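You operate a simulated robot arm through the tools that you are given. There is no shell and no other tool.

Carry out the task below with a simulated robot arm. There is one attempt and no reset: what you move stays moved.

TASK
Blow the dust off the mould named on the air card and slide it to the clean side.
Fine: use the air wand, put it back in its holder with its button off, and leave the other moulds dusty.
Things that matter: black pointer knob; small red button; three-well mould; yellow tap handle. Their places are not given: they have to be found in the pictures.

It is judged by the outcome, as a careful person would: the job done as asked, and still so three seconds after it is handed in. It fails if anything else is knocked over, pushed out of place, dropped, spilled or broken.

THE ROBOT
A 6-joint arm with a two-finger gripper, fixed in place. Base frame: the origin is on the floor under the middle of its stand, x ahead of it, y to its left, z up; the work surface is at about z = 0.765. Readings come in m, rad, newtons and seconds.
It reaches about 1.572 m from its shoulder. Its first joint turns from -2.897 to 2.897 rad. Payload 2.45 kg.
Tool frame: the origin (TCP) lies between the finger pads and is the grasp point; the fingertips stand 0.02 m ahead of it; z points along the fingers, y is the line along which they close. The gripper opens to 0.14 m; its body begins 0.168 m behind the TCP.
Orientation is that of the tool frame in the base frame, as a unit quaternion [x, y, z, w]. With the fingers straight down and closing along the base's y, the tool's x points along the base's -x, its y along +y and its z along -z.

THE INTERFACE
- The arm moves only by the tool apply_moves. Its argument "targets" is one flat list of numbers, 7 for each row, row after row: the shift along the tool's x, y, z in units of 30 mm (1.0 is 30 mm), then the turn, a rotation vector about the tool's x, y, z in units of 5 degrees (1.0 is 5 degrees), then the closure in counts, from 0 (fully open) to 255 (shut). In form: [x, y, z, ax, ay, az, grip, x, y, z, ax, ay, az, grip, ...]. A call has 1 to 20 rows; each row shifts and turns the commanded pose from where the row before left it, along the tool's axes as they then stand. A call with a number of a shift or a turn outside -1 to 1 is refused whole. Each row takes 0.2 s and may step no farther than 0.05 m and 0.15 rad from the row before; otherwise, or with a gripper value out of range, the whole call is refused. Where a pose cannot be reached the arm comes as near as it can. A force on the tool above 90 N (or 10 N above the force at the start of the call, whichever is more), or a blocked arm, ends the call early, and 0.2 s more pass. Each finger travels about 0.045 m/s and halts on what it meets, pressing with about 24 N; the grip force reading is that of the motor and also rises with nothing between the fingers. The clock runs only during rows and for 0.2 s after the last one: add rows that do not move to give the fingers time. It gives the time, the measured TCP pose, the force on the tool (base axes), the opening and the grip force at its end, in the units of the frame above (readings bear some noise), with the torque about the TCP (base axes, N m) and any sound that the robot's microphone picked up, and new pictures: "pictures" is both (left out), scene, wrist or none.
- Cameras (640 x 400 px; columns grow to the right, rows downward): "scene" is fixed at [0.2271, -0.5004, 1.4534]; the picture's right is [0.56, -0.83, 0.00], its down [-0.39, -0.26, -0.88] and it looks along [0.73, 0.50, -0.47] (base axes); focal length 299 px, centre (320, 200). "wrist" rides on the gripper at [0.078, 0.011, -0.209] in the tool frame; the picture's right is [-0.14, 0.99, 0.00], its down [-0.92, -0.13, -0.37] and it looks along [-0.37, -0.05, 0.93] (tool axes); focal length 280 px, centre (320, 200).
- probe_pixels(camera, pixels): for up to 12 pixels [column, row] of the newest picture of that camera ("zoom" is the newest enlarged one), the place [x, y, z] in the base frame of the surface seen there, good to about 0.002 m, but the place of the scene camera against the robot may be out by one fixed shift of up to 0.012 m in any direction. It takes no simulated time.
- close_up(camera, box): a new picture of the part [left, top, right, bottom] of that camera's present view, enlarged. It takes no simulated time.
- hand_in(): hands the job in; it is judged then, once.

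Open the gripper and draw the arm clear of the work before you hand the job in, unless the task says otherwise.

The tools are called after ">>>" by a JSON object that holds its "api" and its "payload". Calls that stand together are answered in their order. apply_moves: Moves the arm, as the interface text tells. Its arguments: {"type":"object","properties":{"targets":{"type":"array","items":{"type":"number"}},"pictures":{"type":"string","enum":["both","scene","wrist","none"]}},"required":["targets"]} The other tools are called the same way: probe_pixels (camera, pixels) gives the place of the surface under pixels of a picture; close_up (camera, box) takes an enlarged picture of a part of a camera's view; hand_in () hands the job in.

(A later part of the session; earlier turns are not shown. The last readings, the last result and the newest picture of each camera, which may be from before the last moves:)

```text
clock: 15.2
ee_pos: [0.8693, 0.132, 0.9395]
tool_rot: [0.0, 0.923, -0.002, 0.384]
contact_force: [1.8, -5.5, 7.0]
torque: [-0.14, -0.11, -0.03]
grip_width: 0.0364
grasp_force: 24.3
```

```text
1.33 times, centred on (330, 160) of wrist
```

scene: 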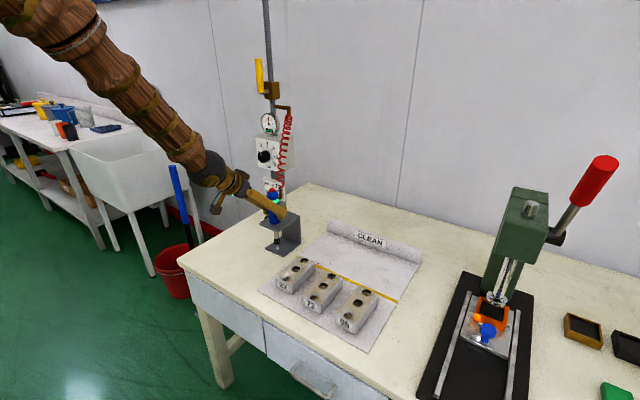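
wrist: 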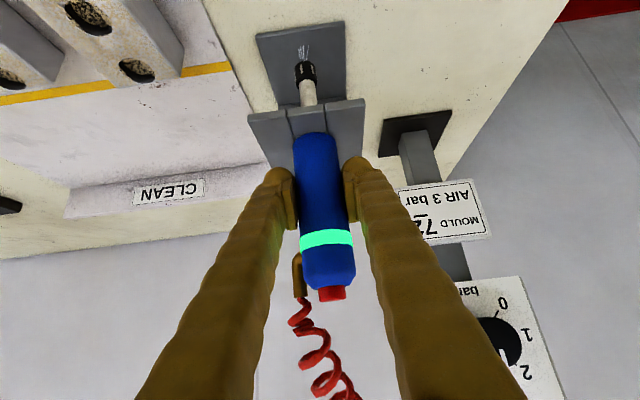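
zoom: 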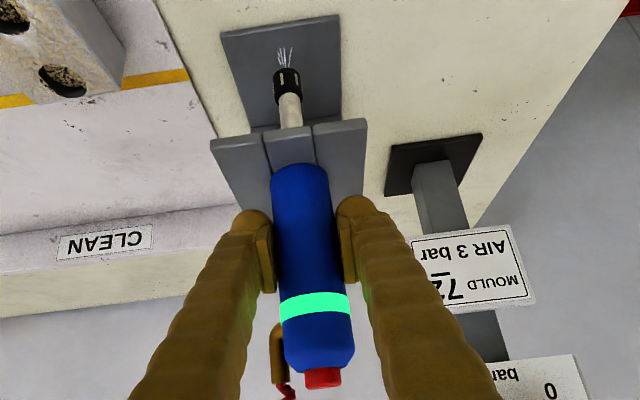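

The wand is gripped (width 36 mm) with a small sideways force of -5.5 N in y, meaning I am about 1.5 mm too far +y. I ease 1.5 mm in -y and lift slowly by 20 mm to check that it comes up straight.

>>> {"api": "apply_moves", "payload": {"targets": [0, -0.05, 0, 0, 0, 0, 255, -0.118, 0, -0.118, 0, 0, 0, 255, -0.118, 0, -0.118, 0, 0, 0, 255, -0.118, 0, -0.118, 0, 0, 0, 255, -0.118, 0, -0.118, 0, 0, 0, 255, 0, 0, 0, 0, 0, 0, 255]}}

>>> {"api": "close_up", "payload": {"camera": "scene", "box": [225, 165, 325, 265]}}

>>> {"api": "close_up", "payload": {"camera": "wrist", "box": [230, 10, 430, 310]}}

```text
clock: 16.6
ee_pos: [0.8685, 0.1313, 0.9559]
tool_rot: [0.0, 0.923, -0.001, 0.384]
contact_force: [0.1, 0.5, -1.6]
torque: [-0.02, -0.02, 0.02]
grip_width: 0.0365
grasp_force: 24.2
```

scene: 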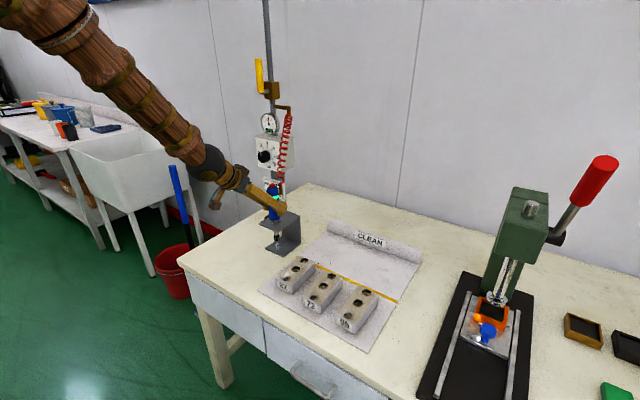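
wrist: 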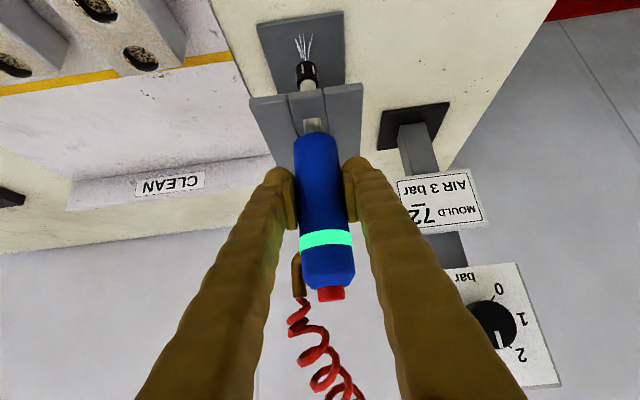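

```text
4.00 times, centred on (275, 215) of scene
```

zoom: 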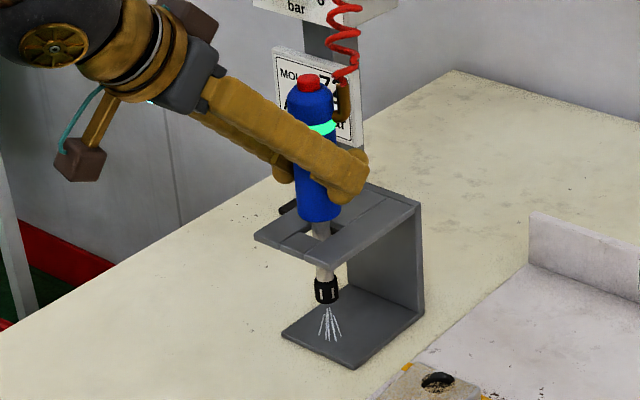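

```text
1.33 times, centred on (330, 160) of wrist
```

zoom: 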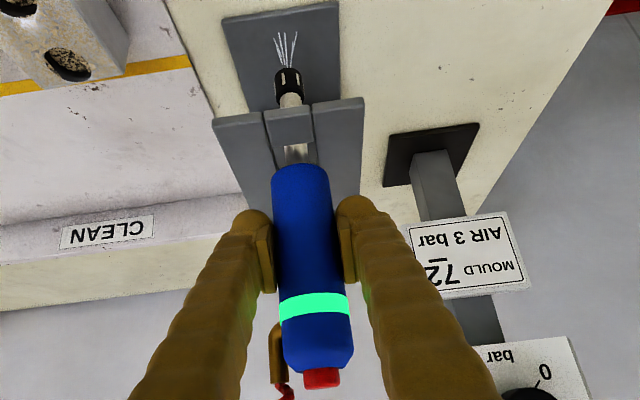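

The wand lifts freely (about 1.6 N weight) and stays upright, jet pointing down. I lift it straight up to TCP z≈1.13 so the nozzle clears the holder.

>>> {"api": "apply_moves", "payload": {"targets": [-0.683, 0, -0.683, 0, 0, 0, 255, -0.683, 0, -0.683, 0, 0, 0, 255, -0.683, 0, -0.683, 0, 0, 0, 255, -0.683, 0, -0.683, 0, 0, 0, 255, -0.683, 0, -0.683, 0, 0, 0, 255, -0.683, 0, -0.683, 0, 0, 0, 255, 0, 0, 0, 0, 0, 0, 255]}}

>>> {"api": "close_up", "payload": {"camera": "scene", "box": [205, 115, 365, 275]}}

```text
clock: 18.2
ee_pos: [0.8698, 0.1284, 1.1297]
tool_rot: [0.0, 0.924, -0.002, 0.383]
contact_force: [0.7, 0.3, -2.6]
torque: [0.01, -0.02, -0.01]
grip_width: 0.0364
grasp_force: 23.4
```

scene: 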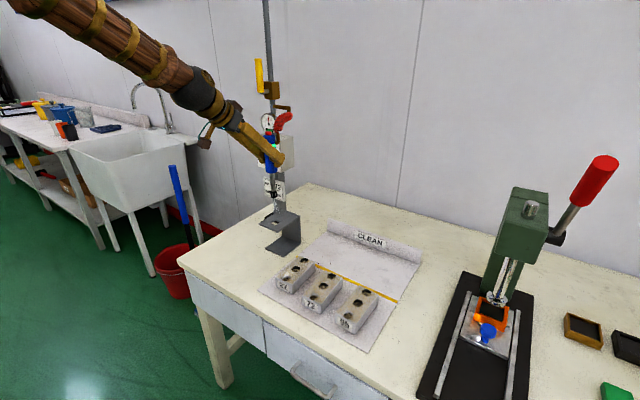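
wrist: 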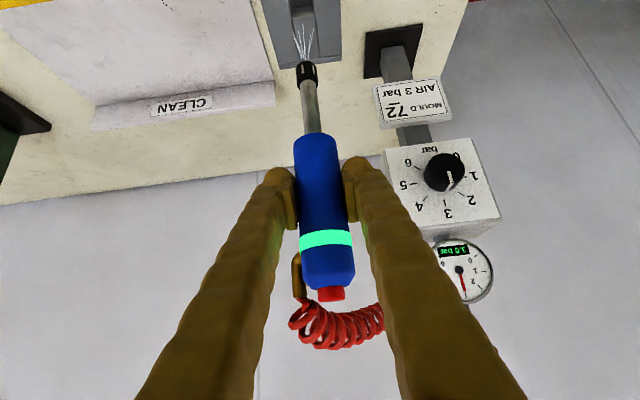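

```text
2.50 times, centred on (285, 195) of scene
```

zoom: 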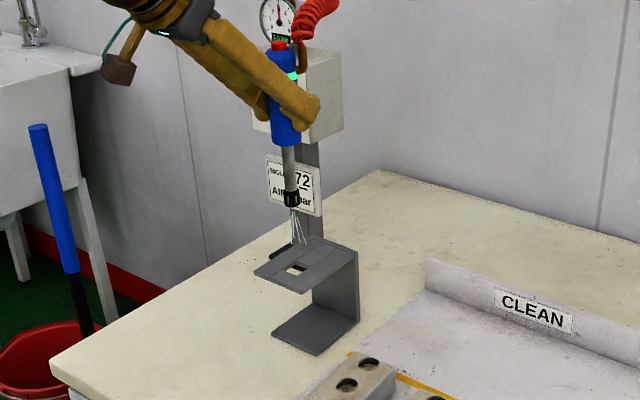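

The nozzle is clear of the holder with its square hole visible at zoom (295,270). I move diagonally toward the clean side, then along -y to above the clean area behind mould 72, keeping well away from mould 27.

>>> {"api": "apply_moves", "payload": {"targets": [-0.471, -0.873, 0.471, 0, 0, 0, 255, -0.471, -0.873, 0.471, 0, 0, 0, 255, -0.471, -0.873, 0.471, 0, 0, 0, 255, -0.471, -0.873, 0.471, 0, 0, 0, 255, -0.471, -0.873, 0.471, 0, 0, 0, 255, 0, -0.9, 0, 0, 0, 0, 255, 0, -0.9, 0, 0, 0, 0, 255, 0, -0.9, 0, 0, 0, 0, 255, 0, -0.9, 0, 0, 0, 0, 255, 0, -0.9, 0, 0, 0, 0, 255, 0, 0, 0, 0, 0, 0, 255]}}

>>> {"api": "close_up", "payload": {"camera": "scene", "box": [270, 150, 430, 310]}}

```text
clock: 20.6
ee_pos: [0.9688, -0.1369, 1.1328]
tool_rot: [-0.001, 0.924, 0.0, 0.383]
contact_force: [-0.2, -0.1, -2.2]
torque: [-0.02, 0.01, 0.02]
grip_width: 0.0362
grasp_force: 23.7
```

scene: 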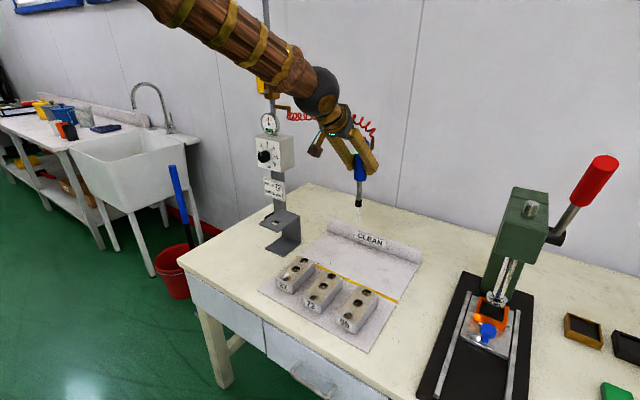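
wrist: 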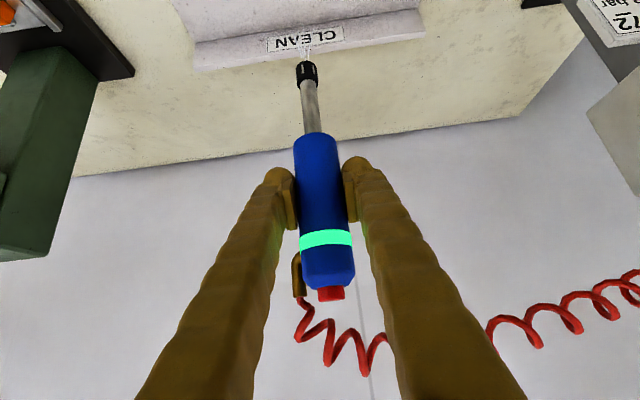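

```text
2.50 times, centred on (350, 230) of scene
```

zoom: 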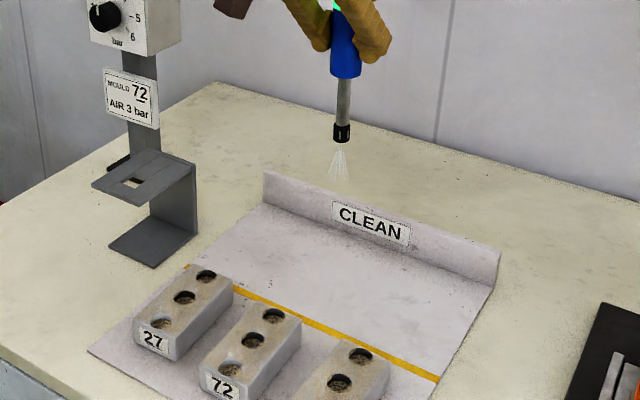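

The wand is over the clean side at (0.969,-0.137) with the jet pointing down. I probe the nozzle and mould 72's top and wells with the scene camera so that both are in the same frame.

>>> {"api": "probe_pixels", "payload": {"camera": "scene", "pixels": [[359, 204], [358, 202], [361, 203], [332, 276], [323, 286], [314, 297], [326, 272], [340, 278], [317, 308], [301, 297], [342, 281], [301, 263]]}}

>>> {"api": "close_up", "payload": {"camera": "scene", "box": [290, 250, 390, 340]}}

>>> {"api": "close_up", "payload": {"camera": "wrist", "box": [270, 30, 350, 130]}}

>>> {"api": "probe_pixels", "payload": {"camera": "wrist", "pixels": [[308, 75], [300, 75], [316, 75], [308, 70], [310, 95], [320, 160], [311, 120]]}}

```text
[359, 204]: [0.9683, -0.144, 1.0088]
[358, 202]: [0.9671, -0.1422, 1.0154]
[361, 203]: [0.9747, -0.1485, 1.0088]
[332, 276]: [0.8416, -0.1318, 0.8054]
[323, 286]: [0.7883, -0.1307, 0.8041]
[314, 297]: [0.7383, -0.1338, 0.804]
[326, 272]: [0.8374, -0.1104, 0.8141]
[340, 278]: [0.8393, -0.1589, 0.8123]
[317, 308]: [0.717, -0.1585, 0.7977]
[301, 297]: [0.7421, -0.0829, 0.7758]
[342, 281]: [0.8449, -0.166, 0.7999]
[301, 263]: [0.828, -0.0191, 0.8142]
```

```text
4.44 times, centred on (340, 295) of scene
```

zoom: 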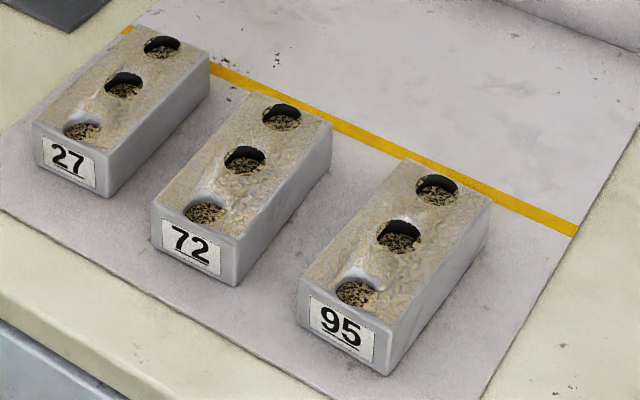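

```text
4.00 times, centred on (310, 80) of wrist
```

zoom: 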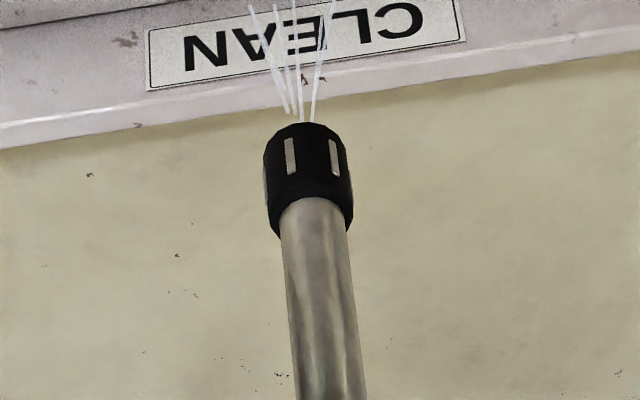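

```text
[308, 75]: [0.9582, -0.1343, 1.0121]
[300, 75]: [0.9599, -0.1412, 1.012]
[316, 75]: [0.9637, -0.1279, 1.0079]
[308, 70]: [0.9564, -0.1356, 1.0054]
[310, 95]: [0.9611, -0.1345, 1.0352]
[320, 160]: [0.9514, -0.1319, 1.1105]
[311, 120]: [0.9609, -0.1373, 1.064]
```

The nozzle is at about (0.969,-0.1345) with its tip near z≈0.993, and mould 72's wells lie on y≈-0.135. I lower by 0.138 m over the clean side and then move toward the mould's far end.

>>> {"api": "apply_moves", "payload": {"targets": [0.65, 0, 0.65, 0, 0, 0, 255, 0.65, 0, 0.65, 0, 0, 0, 255, 0.65, 0, 0.65, 0, 0, 0, 255, 0.65, 0, 0.65, 0, 0, 0, 255, 0.65, 0, 0.65, 0, 0, 0, 255, 0.471, 0, -0.471, 0, 0, 0, 255, 0.471, 0, -0.471, 0, 0, 0, 255, 0.471, 0, -0.471, 0, 0, 0, 255, 0, 0, 0, 0, 0, 0, 255]}}

>>> {"api": "close_up", "payload": {"camera": "scene", "box": [280, 200, 400, 330]}}

```text
clock: 22.6
ee_pos: [0.9094, -0.1342, 0.9913]
tool_rot: [0.0, 0.924, -0.001, 0.383]
contact_force: [0.6, 0.5, -2.1]
torque: [0.02, 0.02, -0.03]
grip_width: 0.0363
grasp_force: 24.2
```

scene: 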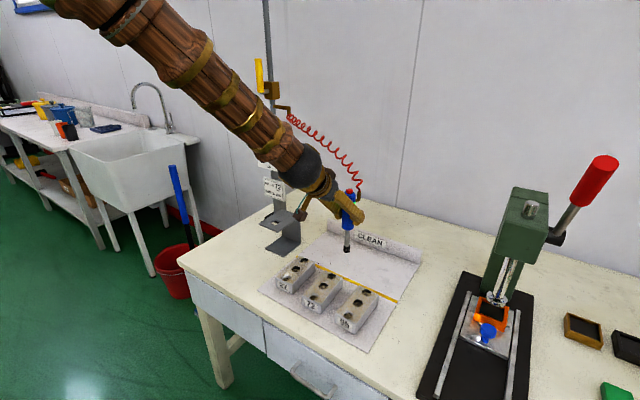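
wrist: 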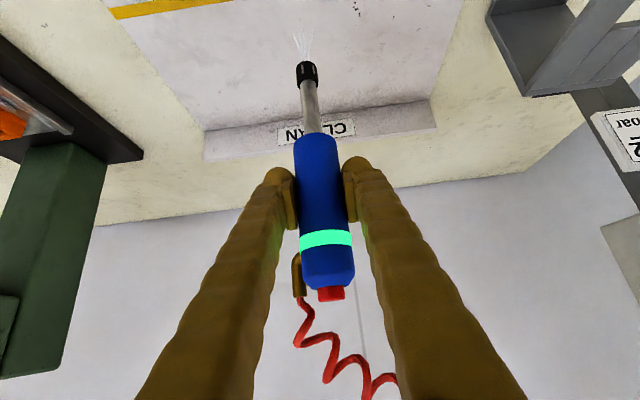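

```text
3.08 times, centred on (340, 265) of scene
```

zoom: 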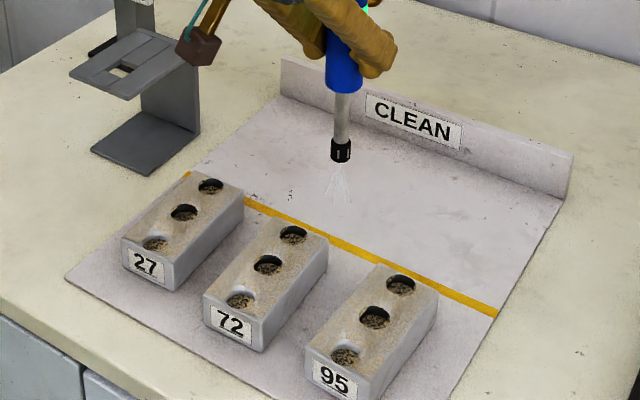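

The nozzle is at zoom (341,152), just behind the yellow line, tip about 40 mm above mould height. I move in slowly to the far well (x≈0.829) and dwell briefly.

>>> {"api": "apply_moves", "payload": {"targets": [0.377, 0, -0.377, 0, 0, 0, 255, 0.377, 0, -0.377, 0, 0, 0, 255, 0.377, 0, -0.377, 0, 0, 0, 255, 0.377, 0, -0.377, 0, 0, 0, 255, 0.377, 0, -0.377, 0, 0, 0, 255, 0, 0, 0, 0, 0, 0, 255, 0, 0, 0, 0, 0, 0, 255, 0, 0, 0, 0, 0, 0, 255]}}

>>> {"api": "close_up", "payload": {"camera": "scene", "box": [280, 220, 400, 330]}}

>>> {"api": "close_up", "payload": {"camera": "wrist", "box": [200, 0, 400, 130]}}

```text
clock: 24.4
ee_pos: [0.8276, -0.1363, 0.9934]
tool_rot: [0.0, 0.924, -0.001, 0.383]
contact_force: [-0.5, -0.2, -1.5]
torque: [0.01, -0.01, -0.02]
grip_width: 0.0363
grasp_force: 24.1
```

scene: 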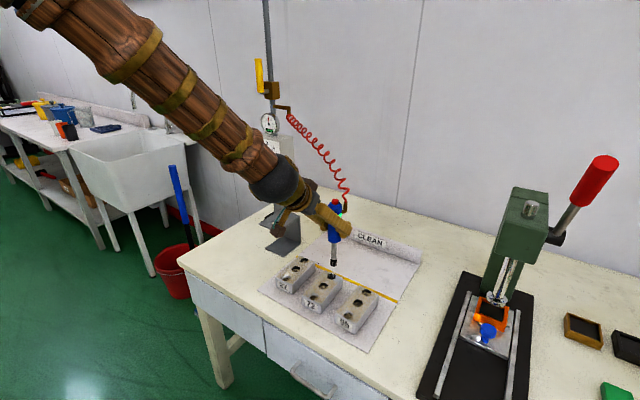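
wrist: 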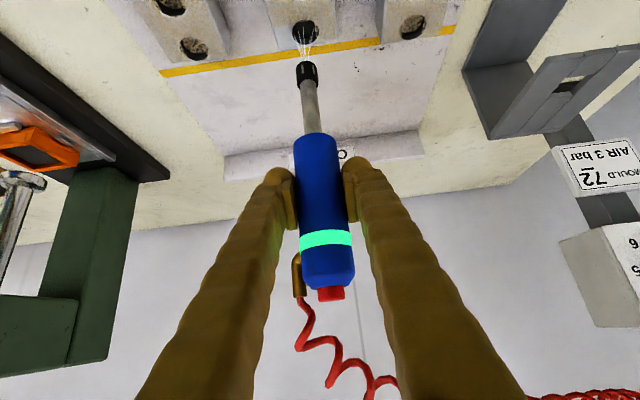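

```text
3.64 times, centred on (340, 275) of scene
```

zoom: 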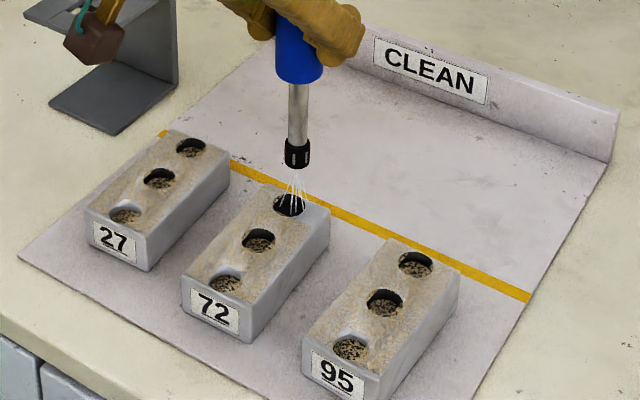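

```text
3.08 times, centred on (300, 65) of wrist
```

zoom: 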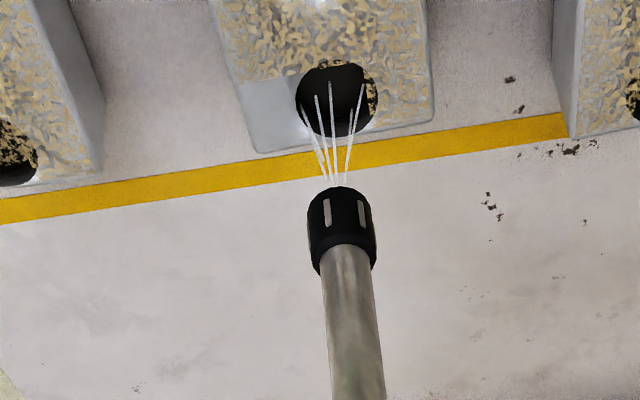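

Far well (zoom (290,203)) is mostly cleared, along with the top on its -y side, but some dust remains on the +y side. I shift 9 mm in +y, dwell, then a further 7 mm, and look again.

>>> {"api": "apply_moves", "payload": {"targets": [0, 0.3, 0, 0, 0, 0, 255, 0, 0, 0, 0, 0, 0, 255, 0, 0, 0, 0, 0, 0, 255, 0.16, 0, -0.16, 0, 0, 0, 255, -0.32, 0, 0.32, 0, 0, 0, 255, -0.16, 0, 0.16, 0, 0, 0, 255, 0, 0, 0, 0, 0, 0, 255]}}

>>> {"api": "close_up", "payload": {"camera": "scene", "box": [290, 230, 370, 330]}}

>>> {"api": "close_up", "payload": {"camera": "wrist", "box": [200, 0, 400, 130]}}

```text
clock: 26.0
ee_pos: [0.8451, -0.128, 0.9937]
tool_rot: [0.0, 0.924, -0.002, 0.384]
contact_force: [0.7, -0.1, -0.4]
torque: [0.02, -0.01, 0.0]
grip_width: 0.0363
grasp_force: 23.7
```

scene: 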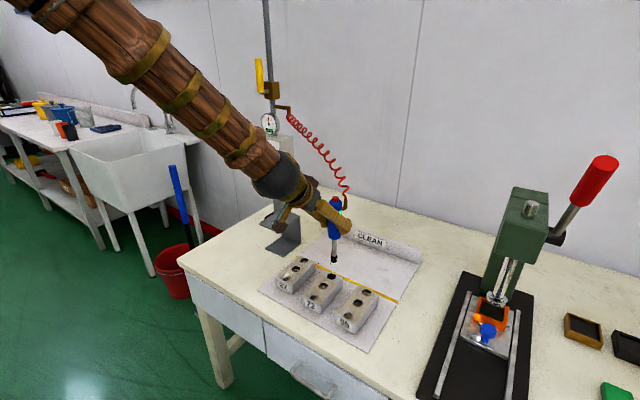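
wrist: 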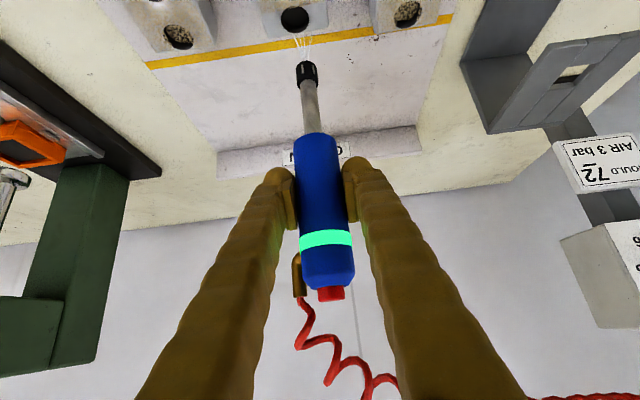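

```text
4.00 times, centred on (330, 280) of scene
```

zoom: 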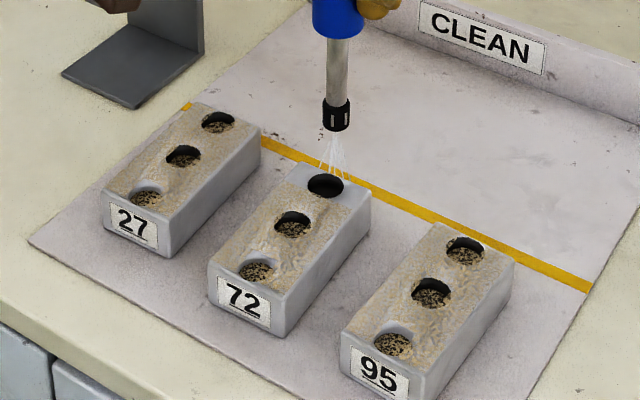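

```text
3.08 times, centred on (300, 65) of wrist
```

zoom: 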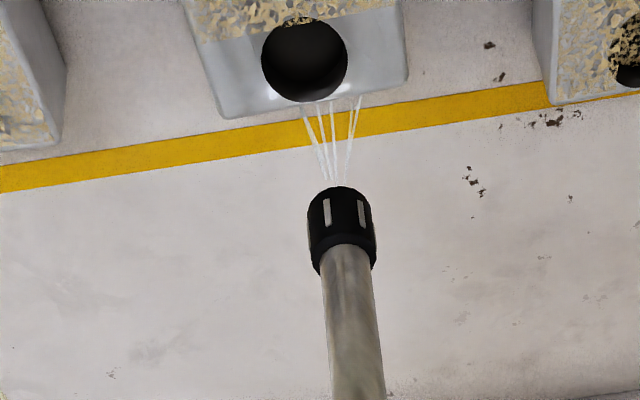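

The far third of mould 72 is completely clean now; neighbours remain dusty. I sweep slowly along -x over the rest of mould 72 at 8 mm per row, near its centreline.

>>> {"api": "apply_moves", "payload": {"targets": [0.1885, -0.1, -0.1885, 0, 0, 0, 255, 0.1885, 0, -0.1885, 0, 0, 0, 255, 0.1885, 0, -0.1885, 0, 0, 0, 255, 0.1885, 0, -0.1885, 0, 0, 0, 255, 0.1885, 0, -0.1885, 0, 0, 0, 255, 0.1885, 0, -0.1885, 0, 0, 0, 255, 0.1885, 0, -0.1885, 0, 0, 0, 255, 0.1885, 0, -0.1885, 0, 0, 0, 255, 0.1885, 0, -0.1885, 0, 0, 0, 255, 0, 0, 0, 0, 0, 0, 255, 0, 0, 0, 0, 0, 0, 255, 0.1885, 0, -0.1885, 0, 0, 0, 255, 0.1885, 0, -0.1885, 0, 0, 0, 255, 0.1885, 0, -0.1885, 0, 0, 0, 255, 0.1885, 0, -0.1885, 0, 0, 0, 255, 0.1885, 0, -0.1885, 0, 0, 0, 255, 0.1885, 0, -0.1885, 0, 0, 0, 255, 0, 0, 0, 0, 0, 0, 255, 0, 0, 0, 0, 0, 0, 255]}}

>>> {"api": "close_up", "payload": {"camera": "scene", "box": [290, 230, 370, 330]}}

>>> {"api": "close_up", "payload": {"camera": "wrist", "box": [200, 0, 400, 130]}}

```text
clock: 30.0
ee_pos: [0.7214, -0.1299, 0.9923]
tool_rot: [0.0, 0.924, -0.002, 0.384]
contact_force: [-0.4, 0.7, -1.9]
torque: [-0.02, 0.04, 0.01]
grip_width: 0.0363
grasp_force: 24.5
```

scene: 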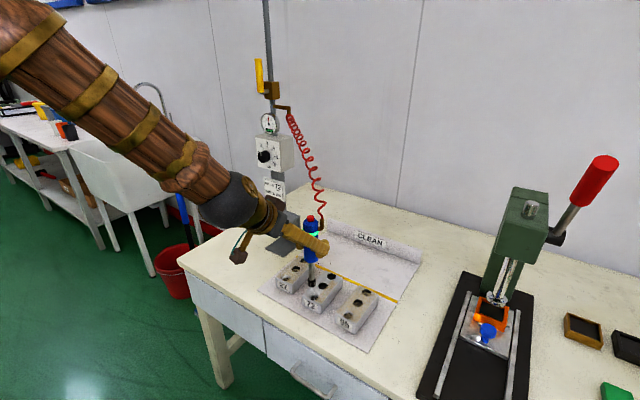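
wrist: 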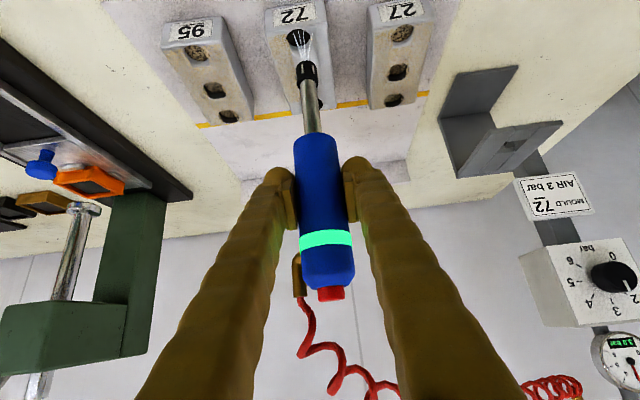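

```text
4.00 times, centred on (330, 280) of scene
```

zoom: 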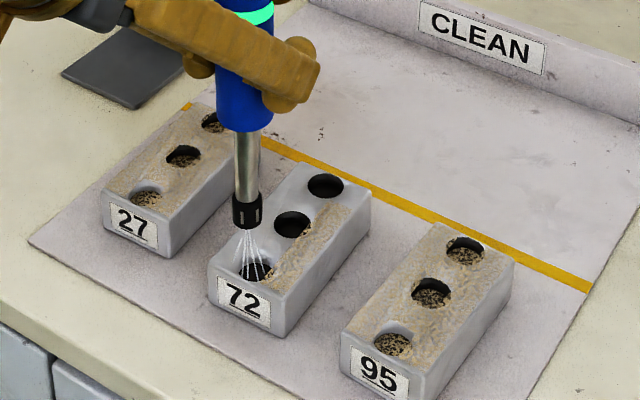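

```text
3.08 times, centred on (300, 65) of wrist
```

zoom: 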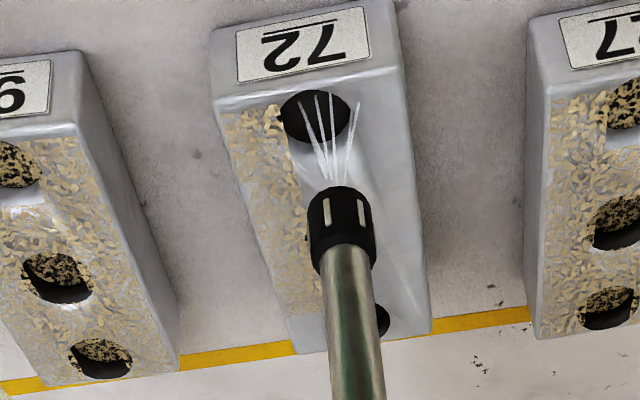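

The wells of mould 72 are cleared, with a dusty strip left along its -y side. I shift 16 mm in -y and sweep back along +x.

>>> {"api": "apply_moves", "payload": {"targets": [0.1885, 0, -0.1885, 0, 0, 0, 255, 0, -0.53, 0, 0, 0, 0, 255, 0, 0, 0, 0, 0, 0, 255, -0.1885, 0, 0.1885, 0, 0, 0, 255, -0.1885, 0, 0.1885, 0, 0, 0, 255, -0.1885, 0, 0.1885, 0, 0, 0, 255, -0.1885, 0, 0.1885, 0, 0, 0, 255, -0.1885, 0, 0.1885, 0, 0, 0, 255, -0.1885, 0, 0.1885, 0, 0, 0, 255, -0.1885, 0, 0.1885, 0, 0, 0, 255, -0.1885, 0, 0.1885, 0, 0, 0, 255, -0.1885, 0, 0.1885, 0, 0, 0, 255, -0.1885, 0, 0.1885, 0, 0, 0, 255, -0.1885, 0, 0.1885, 0, 0, 0, 255, -0.1885, 0, 0.1885, 0, 0, 0, 255, -0.1885, 0, 0.1885, 0, 0, 0, 255, -0.1885, 0, 0.1885, 0, 0, 0, 255, -0.1885, 0, 0.1885, 0, 0, 0, 255, -0.1885, 0, 0.1885, 0, 0, 0, 255]}}

>>> {"api": "close_up", "payload": {"camera": "scene", "box": [290, 230, 370, 330]}}

>>> {"api": "close_up", "payload": {"camera": "wrist", "box": [200, 0, 400, 130]}}

```text
clock: 34.0
ee_pos: [0.8422, -0.1451, 0.992]
tool_rot: [0.0, 0.923, -0.001, 0.384]
contact_force: [-0.1, -0.5, -3.2]
torque: [0.01, 0.01, 0.0]
grip_width: 0.0363
grasp_force: 23.9
```

scene: 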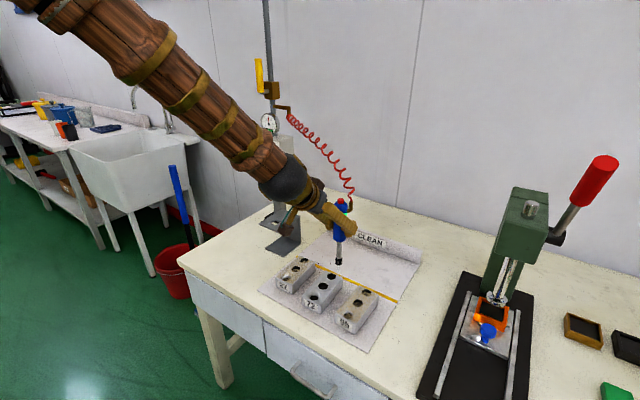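
wrist: 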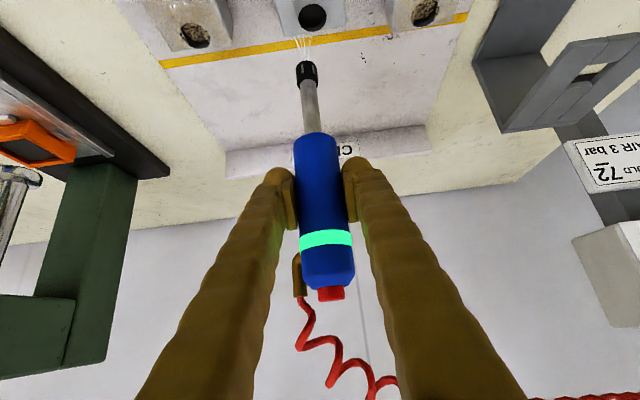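

```text
4.00 times, centred on (330, 280) of scene
```

zoom: 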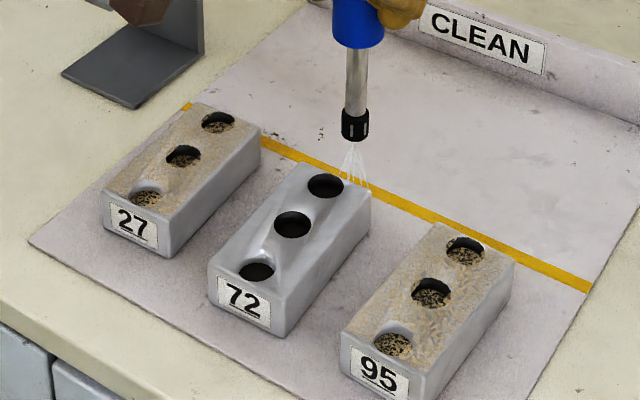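

```text
3.08 times, centred on (300, 65) of wrist
```

zoom: 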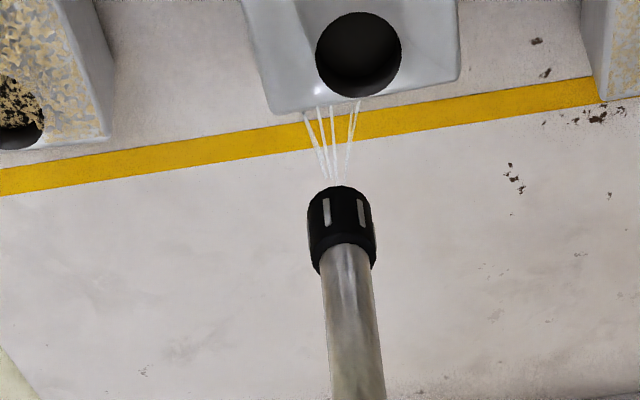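

Mould 72 now looks clean on top and in all three wells, with 27 and 95 still dusty. I zoom tightly to verify before leaving.

>>> {"api": "close_up", "payload": {"camera": "scene", "box": [300, 268, 348, 318]}}

>>> {"api": "close_up", "payload": {"camera": "scene", "box": [275, 250, 305, 300]}}

>>> {"api": "close_up", "payload": {"camera": "scene", "box": [335, 280, 385, 340]}}

```text
8.00 times, centred on (324, 293) of scene
```

zoom: 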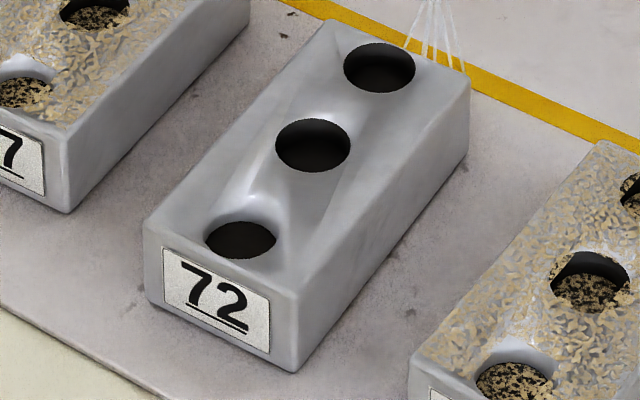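

```text
8.00 times, centred on (290, 275) of scene
```

zoom: 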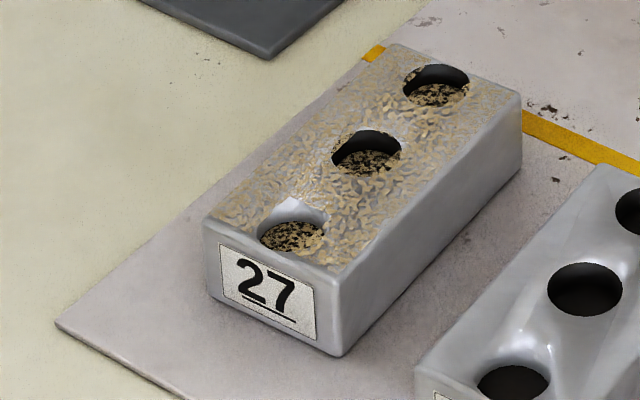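

```text
6.67 times, centred on (360, 310) of scene
```

zoom: 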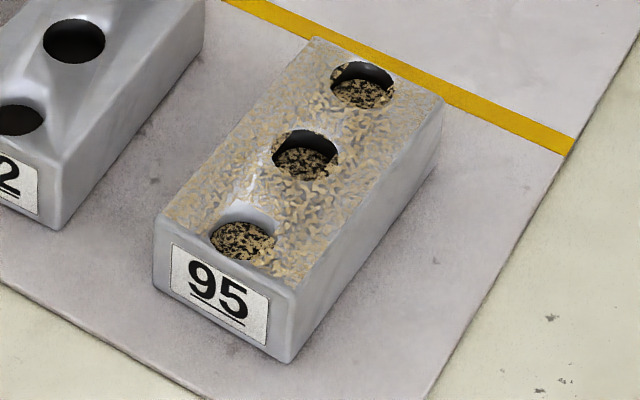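

Mould 72 is fully clean and 27 and 95 are still dusty. I take the wand back the way it came: +x over the clean side, up 0.14 m, then along +y to y≈0.

>>> {"api": "apply_moves", "payload": {"targets": [-0.5986, 0, 0.5986, 0, 0, 0, 255, -0.5986, 0, 0.5986, 0, 0, 0, 255, -0.5986, 0, 0.5986, 0, 0, 0, 255, -0.5986, 0, 0.5986, 0, 0, 0, 255, -0.5986, 0, 0.5986, 0, 0, 0, 255, -0.66, 0, -0.66, 0, 0, 0, 255, -0.66, 0, -0.66, 0, 0, 0, 255, -0.66, 0, -0.66, 0, 0, 0, 255, -0.66, 0, -0.66, 0, 0, 0, 255, -0.66, 0, -0.66, 0, 0, 0, 255, 0, 0.967, 0, 0, 0, 0, 255, 0, 0.967, 0, 0, 0, 0, 255, 0, 0.967, 0, 0, 0, 0, 255, 0, 0.967, 0, 0, 0, 0, 255, 0, 0.967, 0, 0, 0, 0, 255, 0, 0, 0, 0, 0, 0, 255]}}

```text
clock: 37.4
ee_pos: [0.9704, -0.0025, 1.1314]
tool_rot: [0.0, 0.924, -0.001, 0.383]
contact_force: [-0.5, 0.5, -1.8]
torque: [0.0, -0.05, 0.0]
grip_width: 0.0363
grasp_force: 24.2
```

scene: 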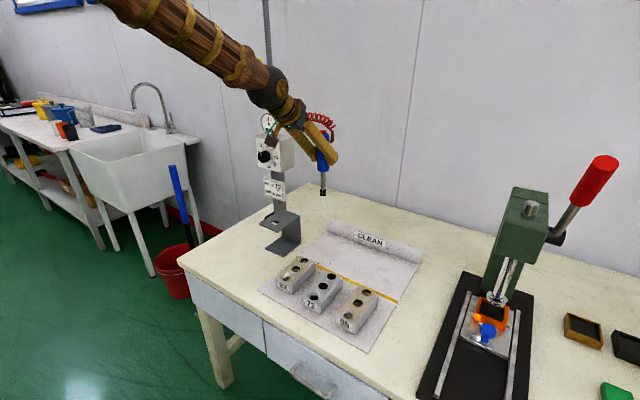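
wrist: 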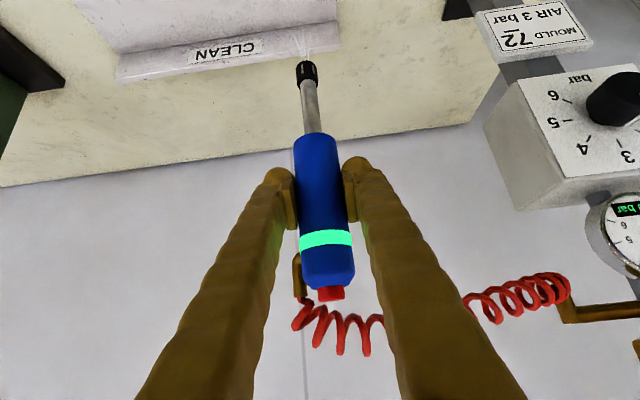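

The wand is at (0.970,-0.0025,1.131), clear of everything. I go diagonally back to above the holder and lower 85 mm so the nozzle stops about 20 mm above the hole for an alignment check.

>>> {"api": "apply_moves", "payload": {"targets": [0.474, 0.872, -0.474, 0, 0, 0, 255, 0.474, 0.872, -0.474, 0, 0, 0, 255, 0.474, 0.872, -0.474, 0, 0, 0, 255, 0.474, 0.872, -0.474, 0, 0, 0, 255, 0.474, 0.872, -0.474, 0, 0, 0, 255, 0, 0, 0, 0, 0, 0, 255, 0.668, 0, 0.668, 0, 0, 0, 255, 0.668, 0, 0.668, 0, 0, 0, 255, 0.668, 0, 0.668, 0, 0, 0, 255, 0, 0, 0, 0, 0, 0, 255]}}

>>> {"api": "close_up", "payload": {"camera": "wrist", "box": [260, 20, 360, 140]}}

>>> {"api": "close_up", "payload": {"camera": "scene", "box": [235, 145, 325, 265]}}

```text
clock: 39.6
ee_pos: [0.8708, 0.1327, 1.0477]
tool_rot: [0.0, 0.924, -0.001, 0.383]
contact_force: [-0.4, 0.7, -2.6]
torque: [-0.01, 0.01, 0.0]
grip_width: 0.0361
grasp_force: 23.7
```

scene: 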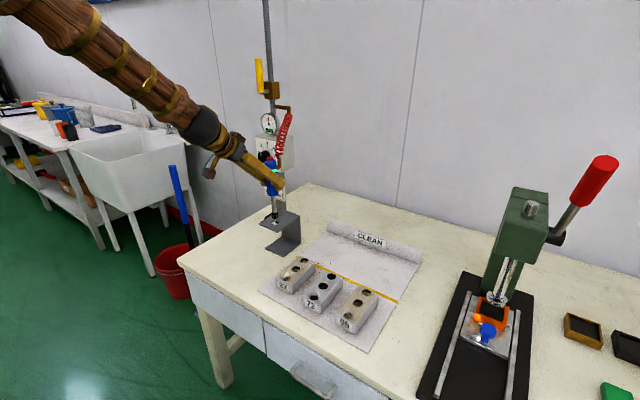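
wrist: 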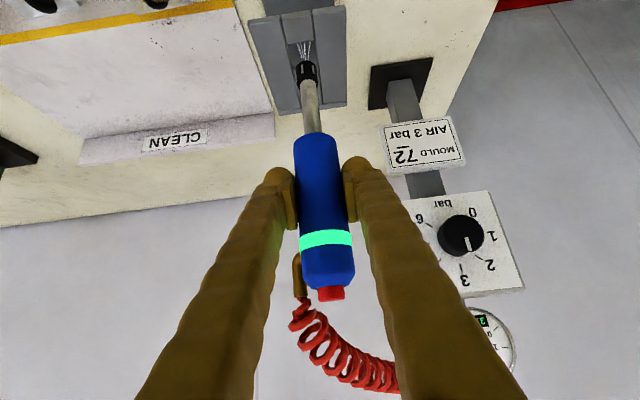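

```text
3.33 times, centred on (310, 80) of wrist
```

zoom: 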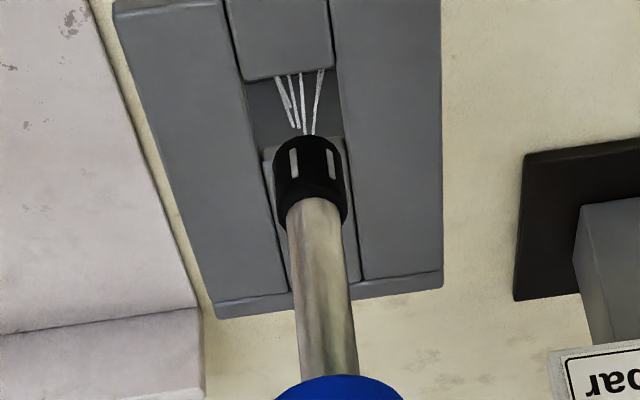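

```text
3.33 times, centred on (280, 205) of scene
```

zoom: 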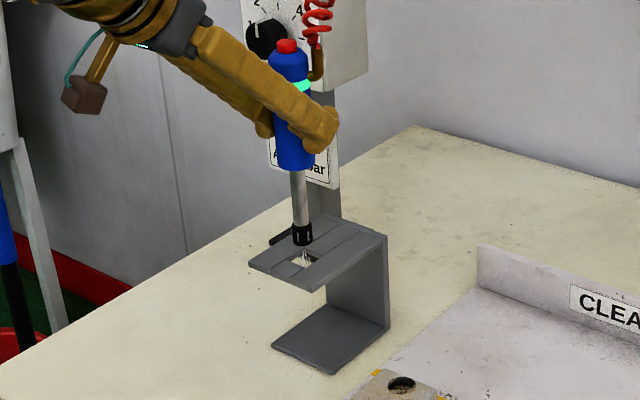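

The nozzle tip hovers just above the hole (wrist zoom hole spans about (247..340, 75..150)). I probe the hole's edges and the nozzle to confirm centring.

>>> {"api": "probe_pixels", "payload": {"camera": "wrist", "pixels": [[287, 50], [289, 52], [316, 50], [315, 48], [300, 42], [308, 72], [301, 72], [314, 72], [307, 66], [295, 66], [318, 64], [302, 90]]}}

>>> {"api": "close_up", "payload": {"camera": "wrist", "box": [280, 30, 330, 80]}}

```text
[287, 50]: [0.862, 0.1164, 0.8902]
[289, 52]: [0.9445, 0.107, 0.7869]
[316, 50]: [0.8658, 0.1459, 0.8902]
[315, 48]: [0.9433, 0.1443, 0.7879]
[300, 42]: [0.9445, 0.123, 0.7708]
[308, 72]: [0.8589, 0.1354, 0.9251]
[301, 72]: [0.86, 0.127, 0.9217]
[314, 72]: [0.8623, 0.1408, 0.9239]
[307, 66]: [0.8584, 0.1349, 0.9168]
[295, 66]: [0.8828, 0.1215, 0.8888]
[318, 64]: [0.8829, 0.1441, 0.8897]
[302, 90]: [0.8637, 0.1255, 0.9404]
```

```text
8.00 times, centred on (305, 55) of wrist
```

zoom: 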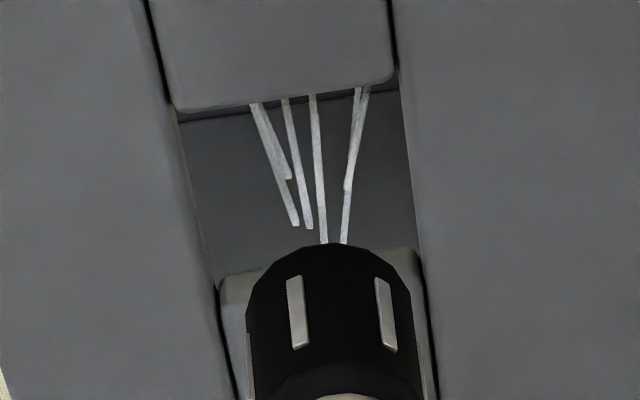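

The hole spans y≈0.1165–0.1455 (centre 0.131) while the nozzle centre is near 0.1335, so I shift 2.5 mm in -y and lower 35 mm slowly into the hole.

>>> {"api": "apply_moves", "payload": {"targets": [0, -0.083, 0, 0, 0, 0, 255, 0, 0, 0, 0, 0, 0, 255, 0.165, 0, 0.165, 0, 0, 0, 255, 0.165, 0, 0.165, 0, 0, 0, 255, 0.165, 0, 0.165, 0, 0, 0, 255, 0.165, 0, 0.165, 0, 0, 0, 255, 0.165, 0, 0.165, 0, 0, 0, 255, 0, 0, 0, 0, 0, 0, 255]}}

>>> {"api": "close_up", "payload": {"camera": "wrist", "box": [260, 20, 360, 140]}}

>>> {"api": "close_up", "payload": {"camera": "scene", "box": [235, 145, 325, 265]}}

```text
clock: 41.4
ee_pos: [0.8703, 0.1281, 1.012]
tool_rot: [-0.001, 0.924, -0.001, 0.383]
contact_force: [0.0, 0.3, -2.3]
torque: [0.01, -0.03, 0.02]
grip_width: 0.0364
grasp_force: 24.1
```

scene: 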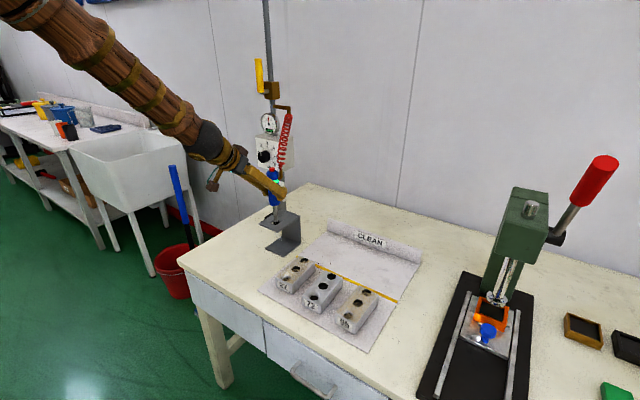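
wrist: 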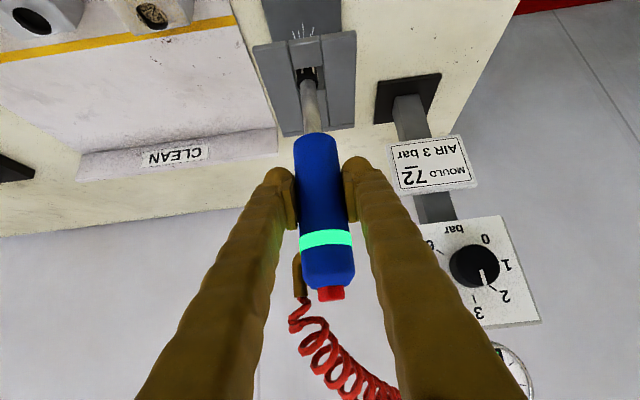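

```text
3.33 times, centred on (310, 80) of wrist
```

zoom: 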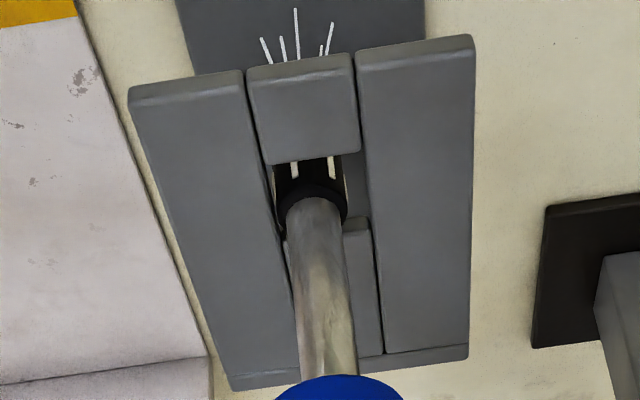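

```text
3.33 times, centred on (280, 205) of scene
```

zoom: 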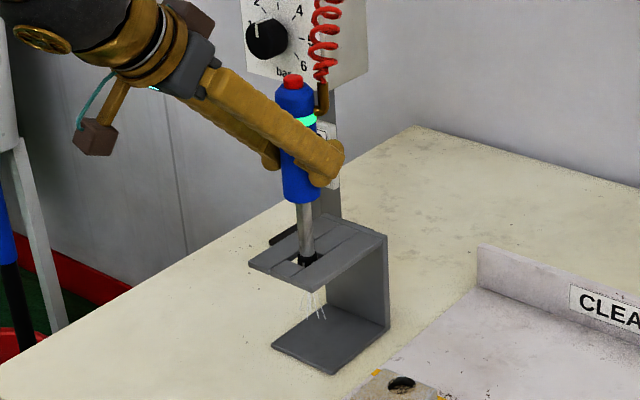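

The nozzle is entering the hole but the collar looks closer to the -y edge now. I shift back 1.2 mm in +y and continue down 30 mm slowly, watching the force.

>>> {"api": "apply_moves", "payload": {"targets": [0, 0.04, 0, 0, 0, 0, 255, 0.165, 0, 0.165, 0, 0, 0, 255, 0.165, 0, 0.165, 0, 0, 0, 255, 0.165, 0, 0.165, 0, 0, 0, 255, 0.165, 0, 0.165, 0, 0, 0, 255, 0, 0, 0, 0, 0, 0, 255]}}

>>> {"api": "close_up", "payload": {"camera": "wrist", "box": [260, 20, 360, 140]}}

>>> {"api": "close_up", "payload": {"camera": "scene", "box": [235, 145, 325, 265]}}

```text
clock: 42.8
ee_pos: [0.8703, 0.1292, 0.9852]
tool_rot: [-0.001, 0.923, -0.001, 0.384]
contact_force: [-0.4, 0.2, -1.6]
torque: [0.01, -0.02, -0.02]
grip_width: 0.0362
grasp_force: 24.3
```

scene: 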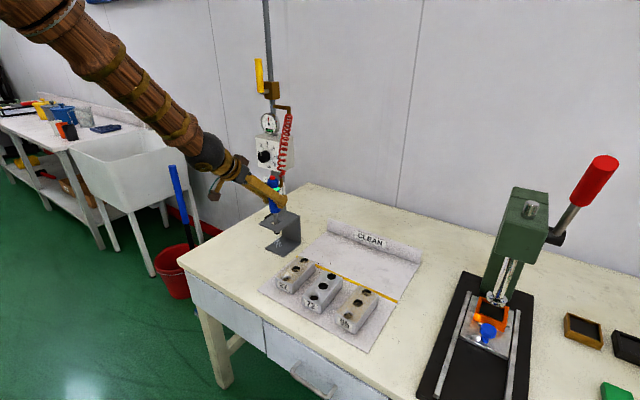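
wrist: 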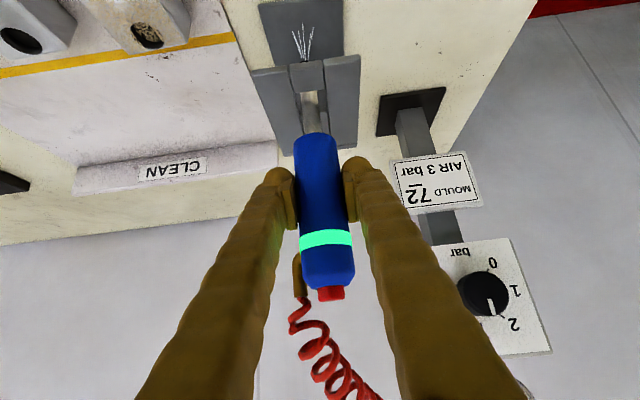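

```text
3.33 times, centred on (310, 80) of wrist
```

zoom: 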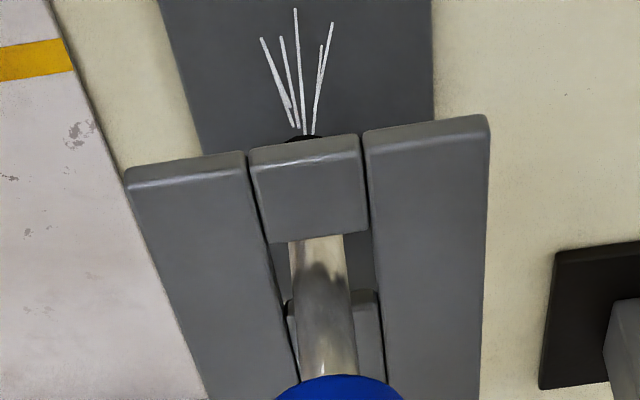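

```text
3.33 times, centred on (280, 205) of scene
```

zoom: 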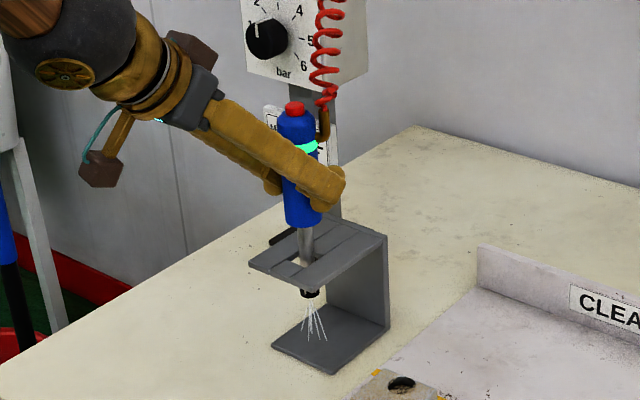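

The nozzle is through the plate with no contact force. I lower another 42 mm in slow steps, leaving the last few millimetres.

>>> {"api": "apply_moves", "payload": {"targets": [0.165, 0, 0.165, 0, 0, 0, 255, 0.165, 0, 0.165, 0, 0, 0, 255, 0.165, 0, 0.165, 0, 0, 0, 255, 0.165, 0, 0.165, 0, 0, 0, 255, 0.165, 0, 0.165, 0, 0, 0, 255, 0.165, 0, 0.165, 0, 0, 0, 255, 0, 0, 0, 0, 0, 0, 255]}}

>>> {"api": "close_up", "payload": {"camera": "wrist", "box": [260, 40, 380, 180]}}

>>> {"api": "close_up", "payload": {"camera": "scene", "box": [235, 165, 325, 265]}}

```text
clock: 44.4
ee_pos: [0.8687, 0.1278, 0.9407]
tool_rot: [0.0, 0.924, -0.001, 0.383]
contact_force: [0.0, -0.3, -1.9]
torque: [0.01, -0.02, -0.02]
grip_width: 0.0363
grasp_force: 24.4
```

scene: 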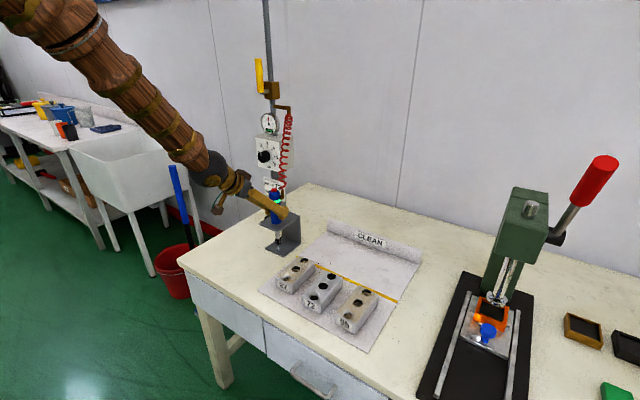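
wrist: 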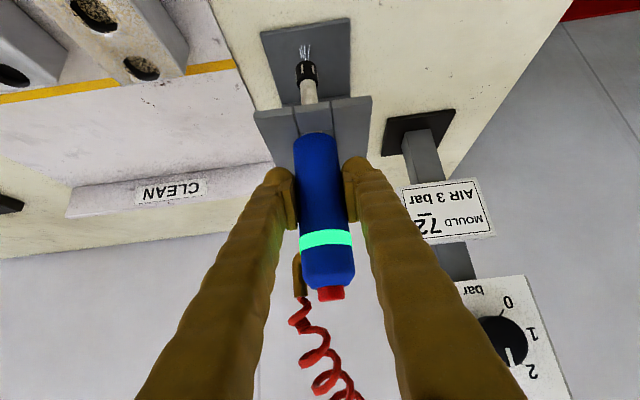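

```text
2.86 times, centred on (320, 110) of wrist
```

zoom: 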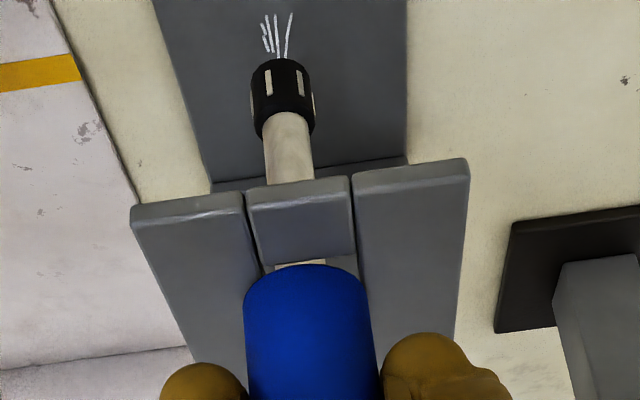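

```text
4.00 times, centred on (280, 215) of scene
```

zoom: 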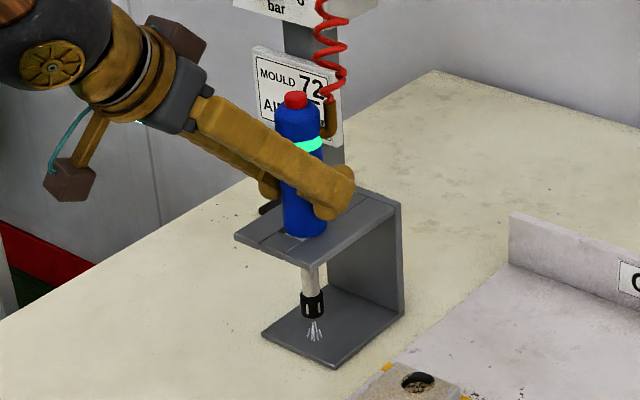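

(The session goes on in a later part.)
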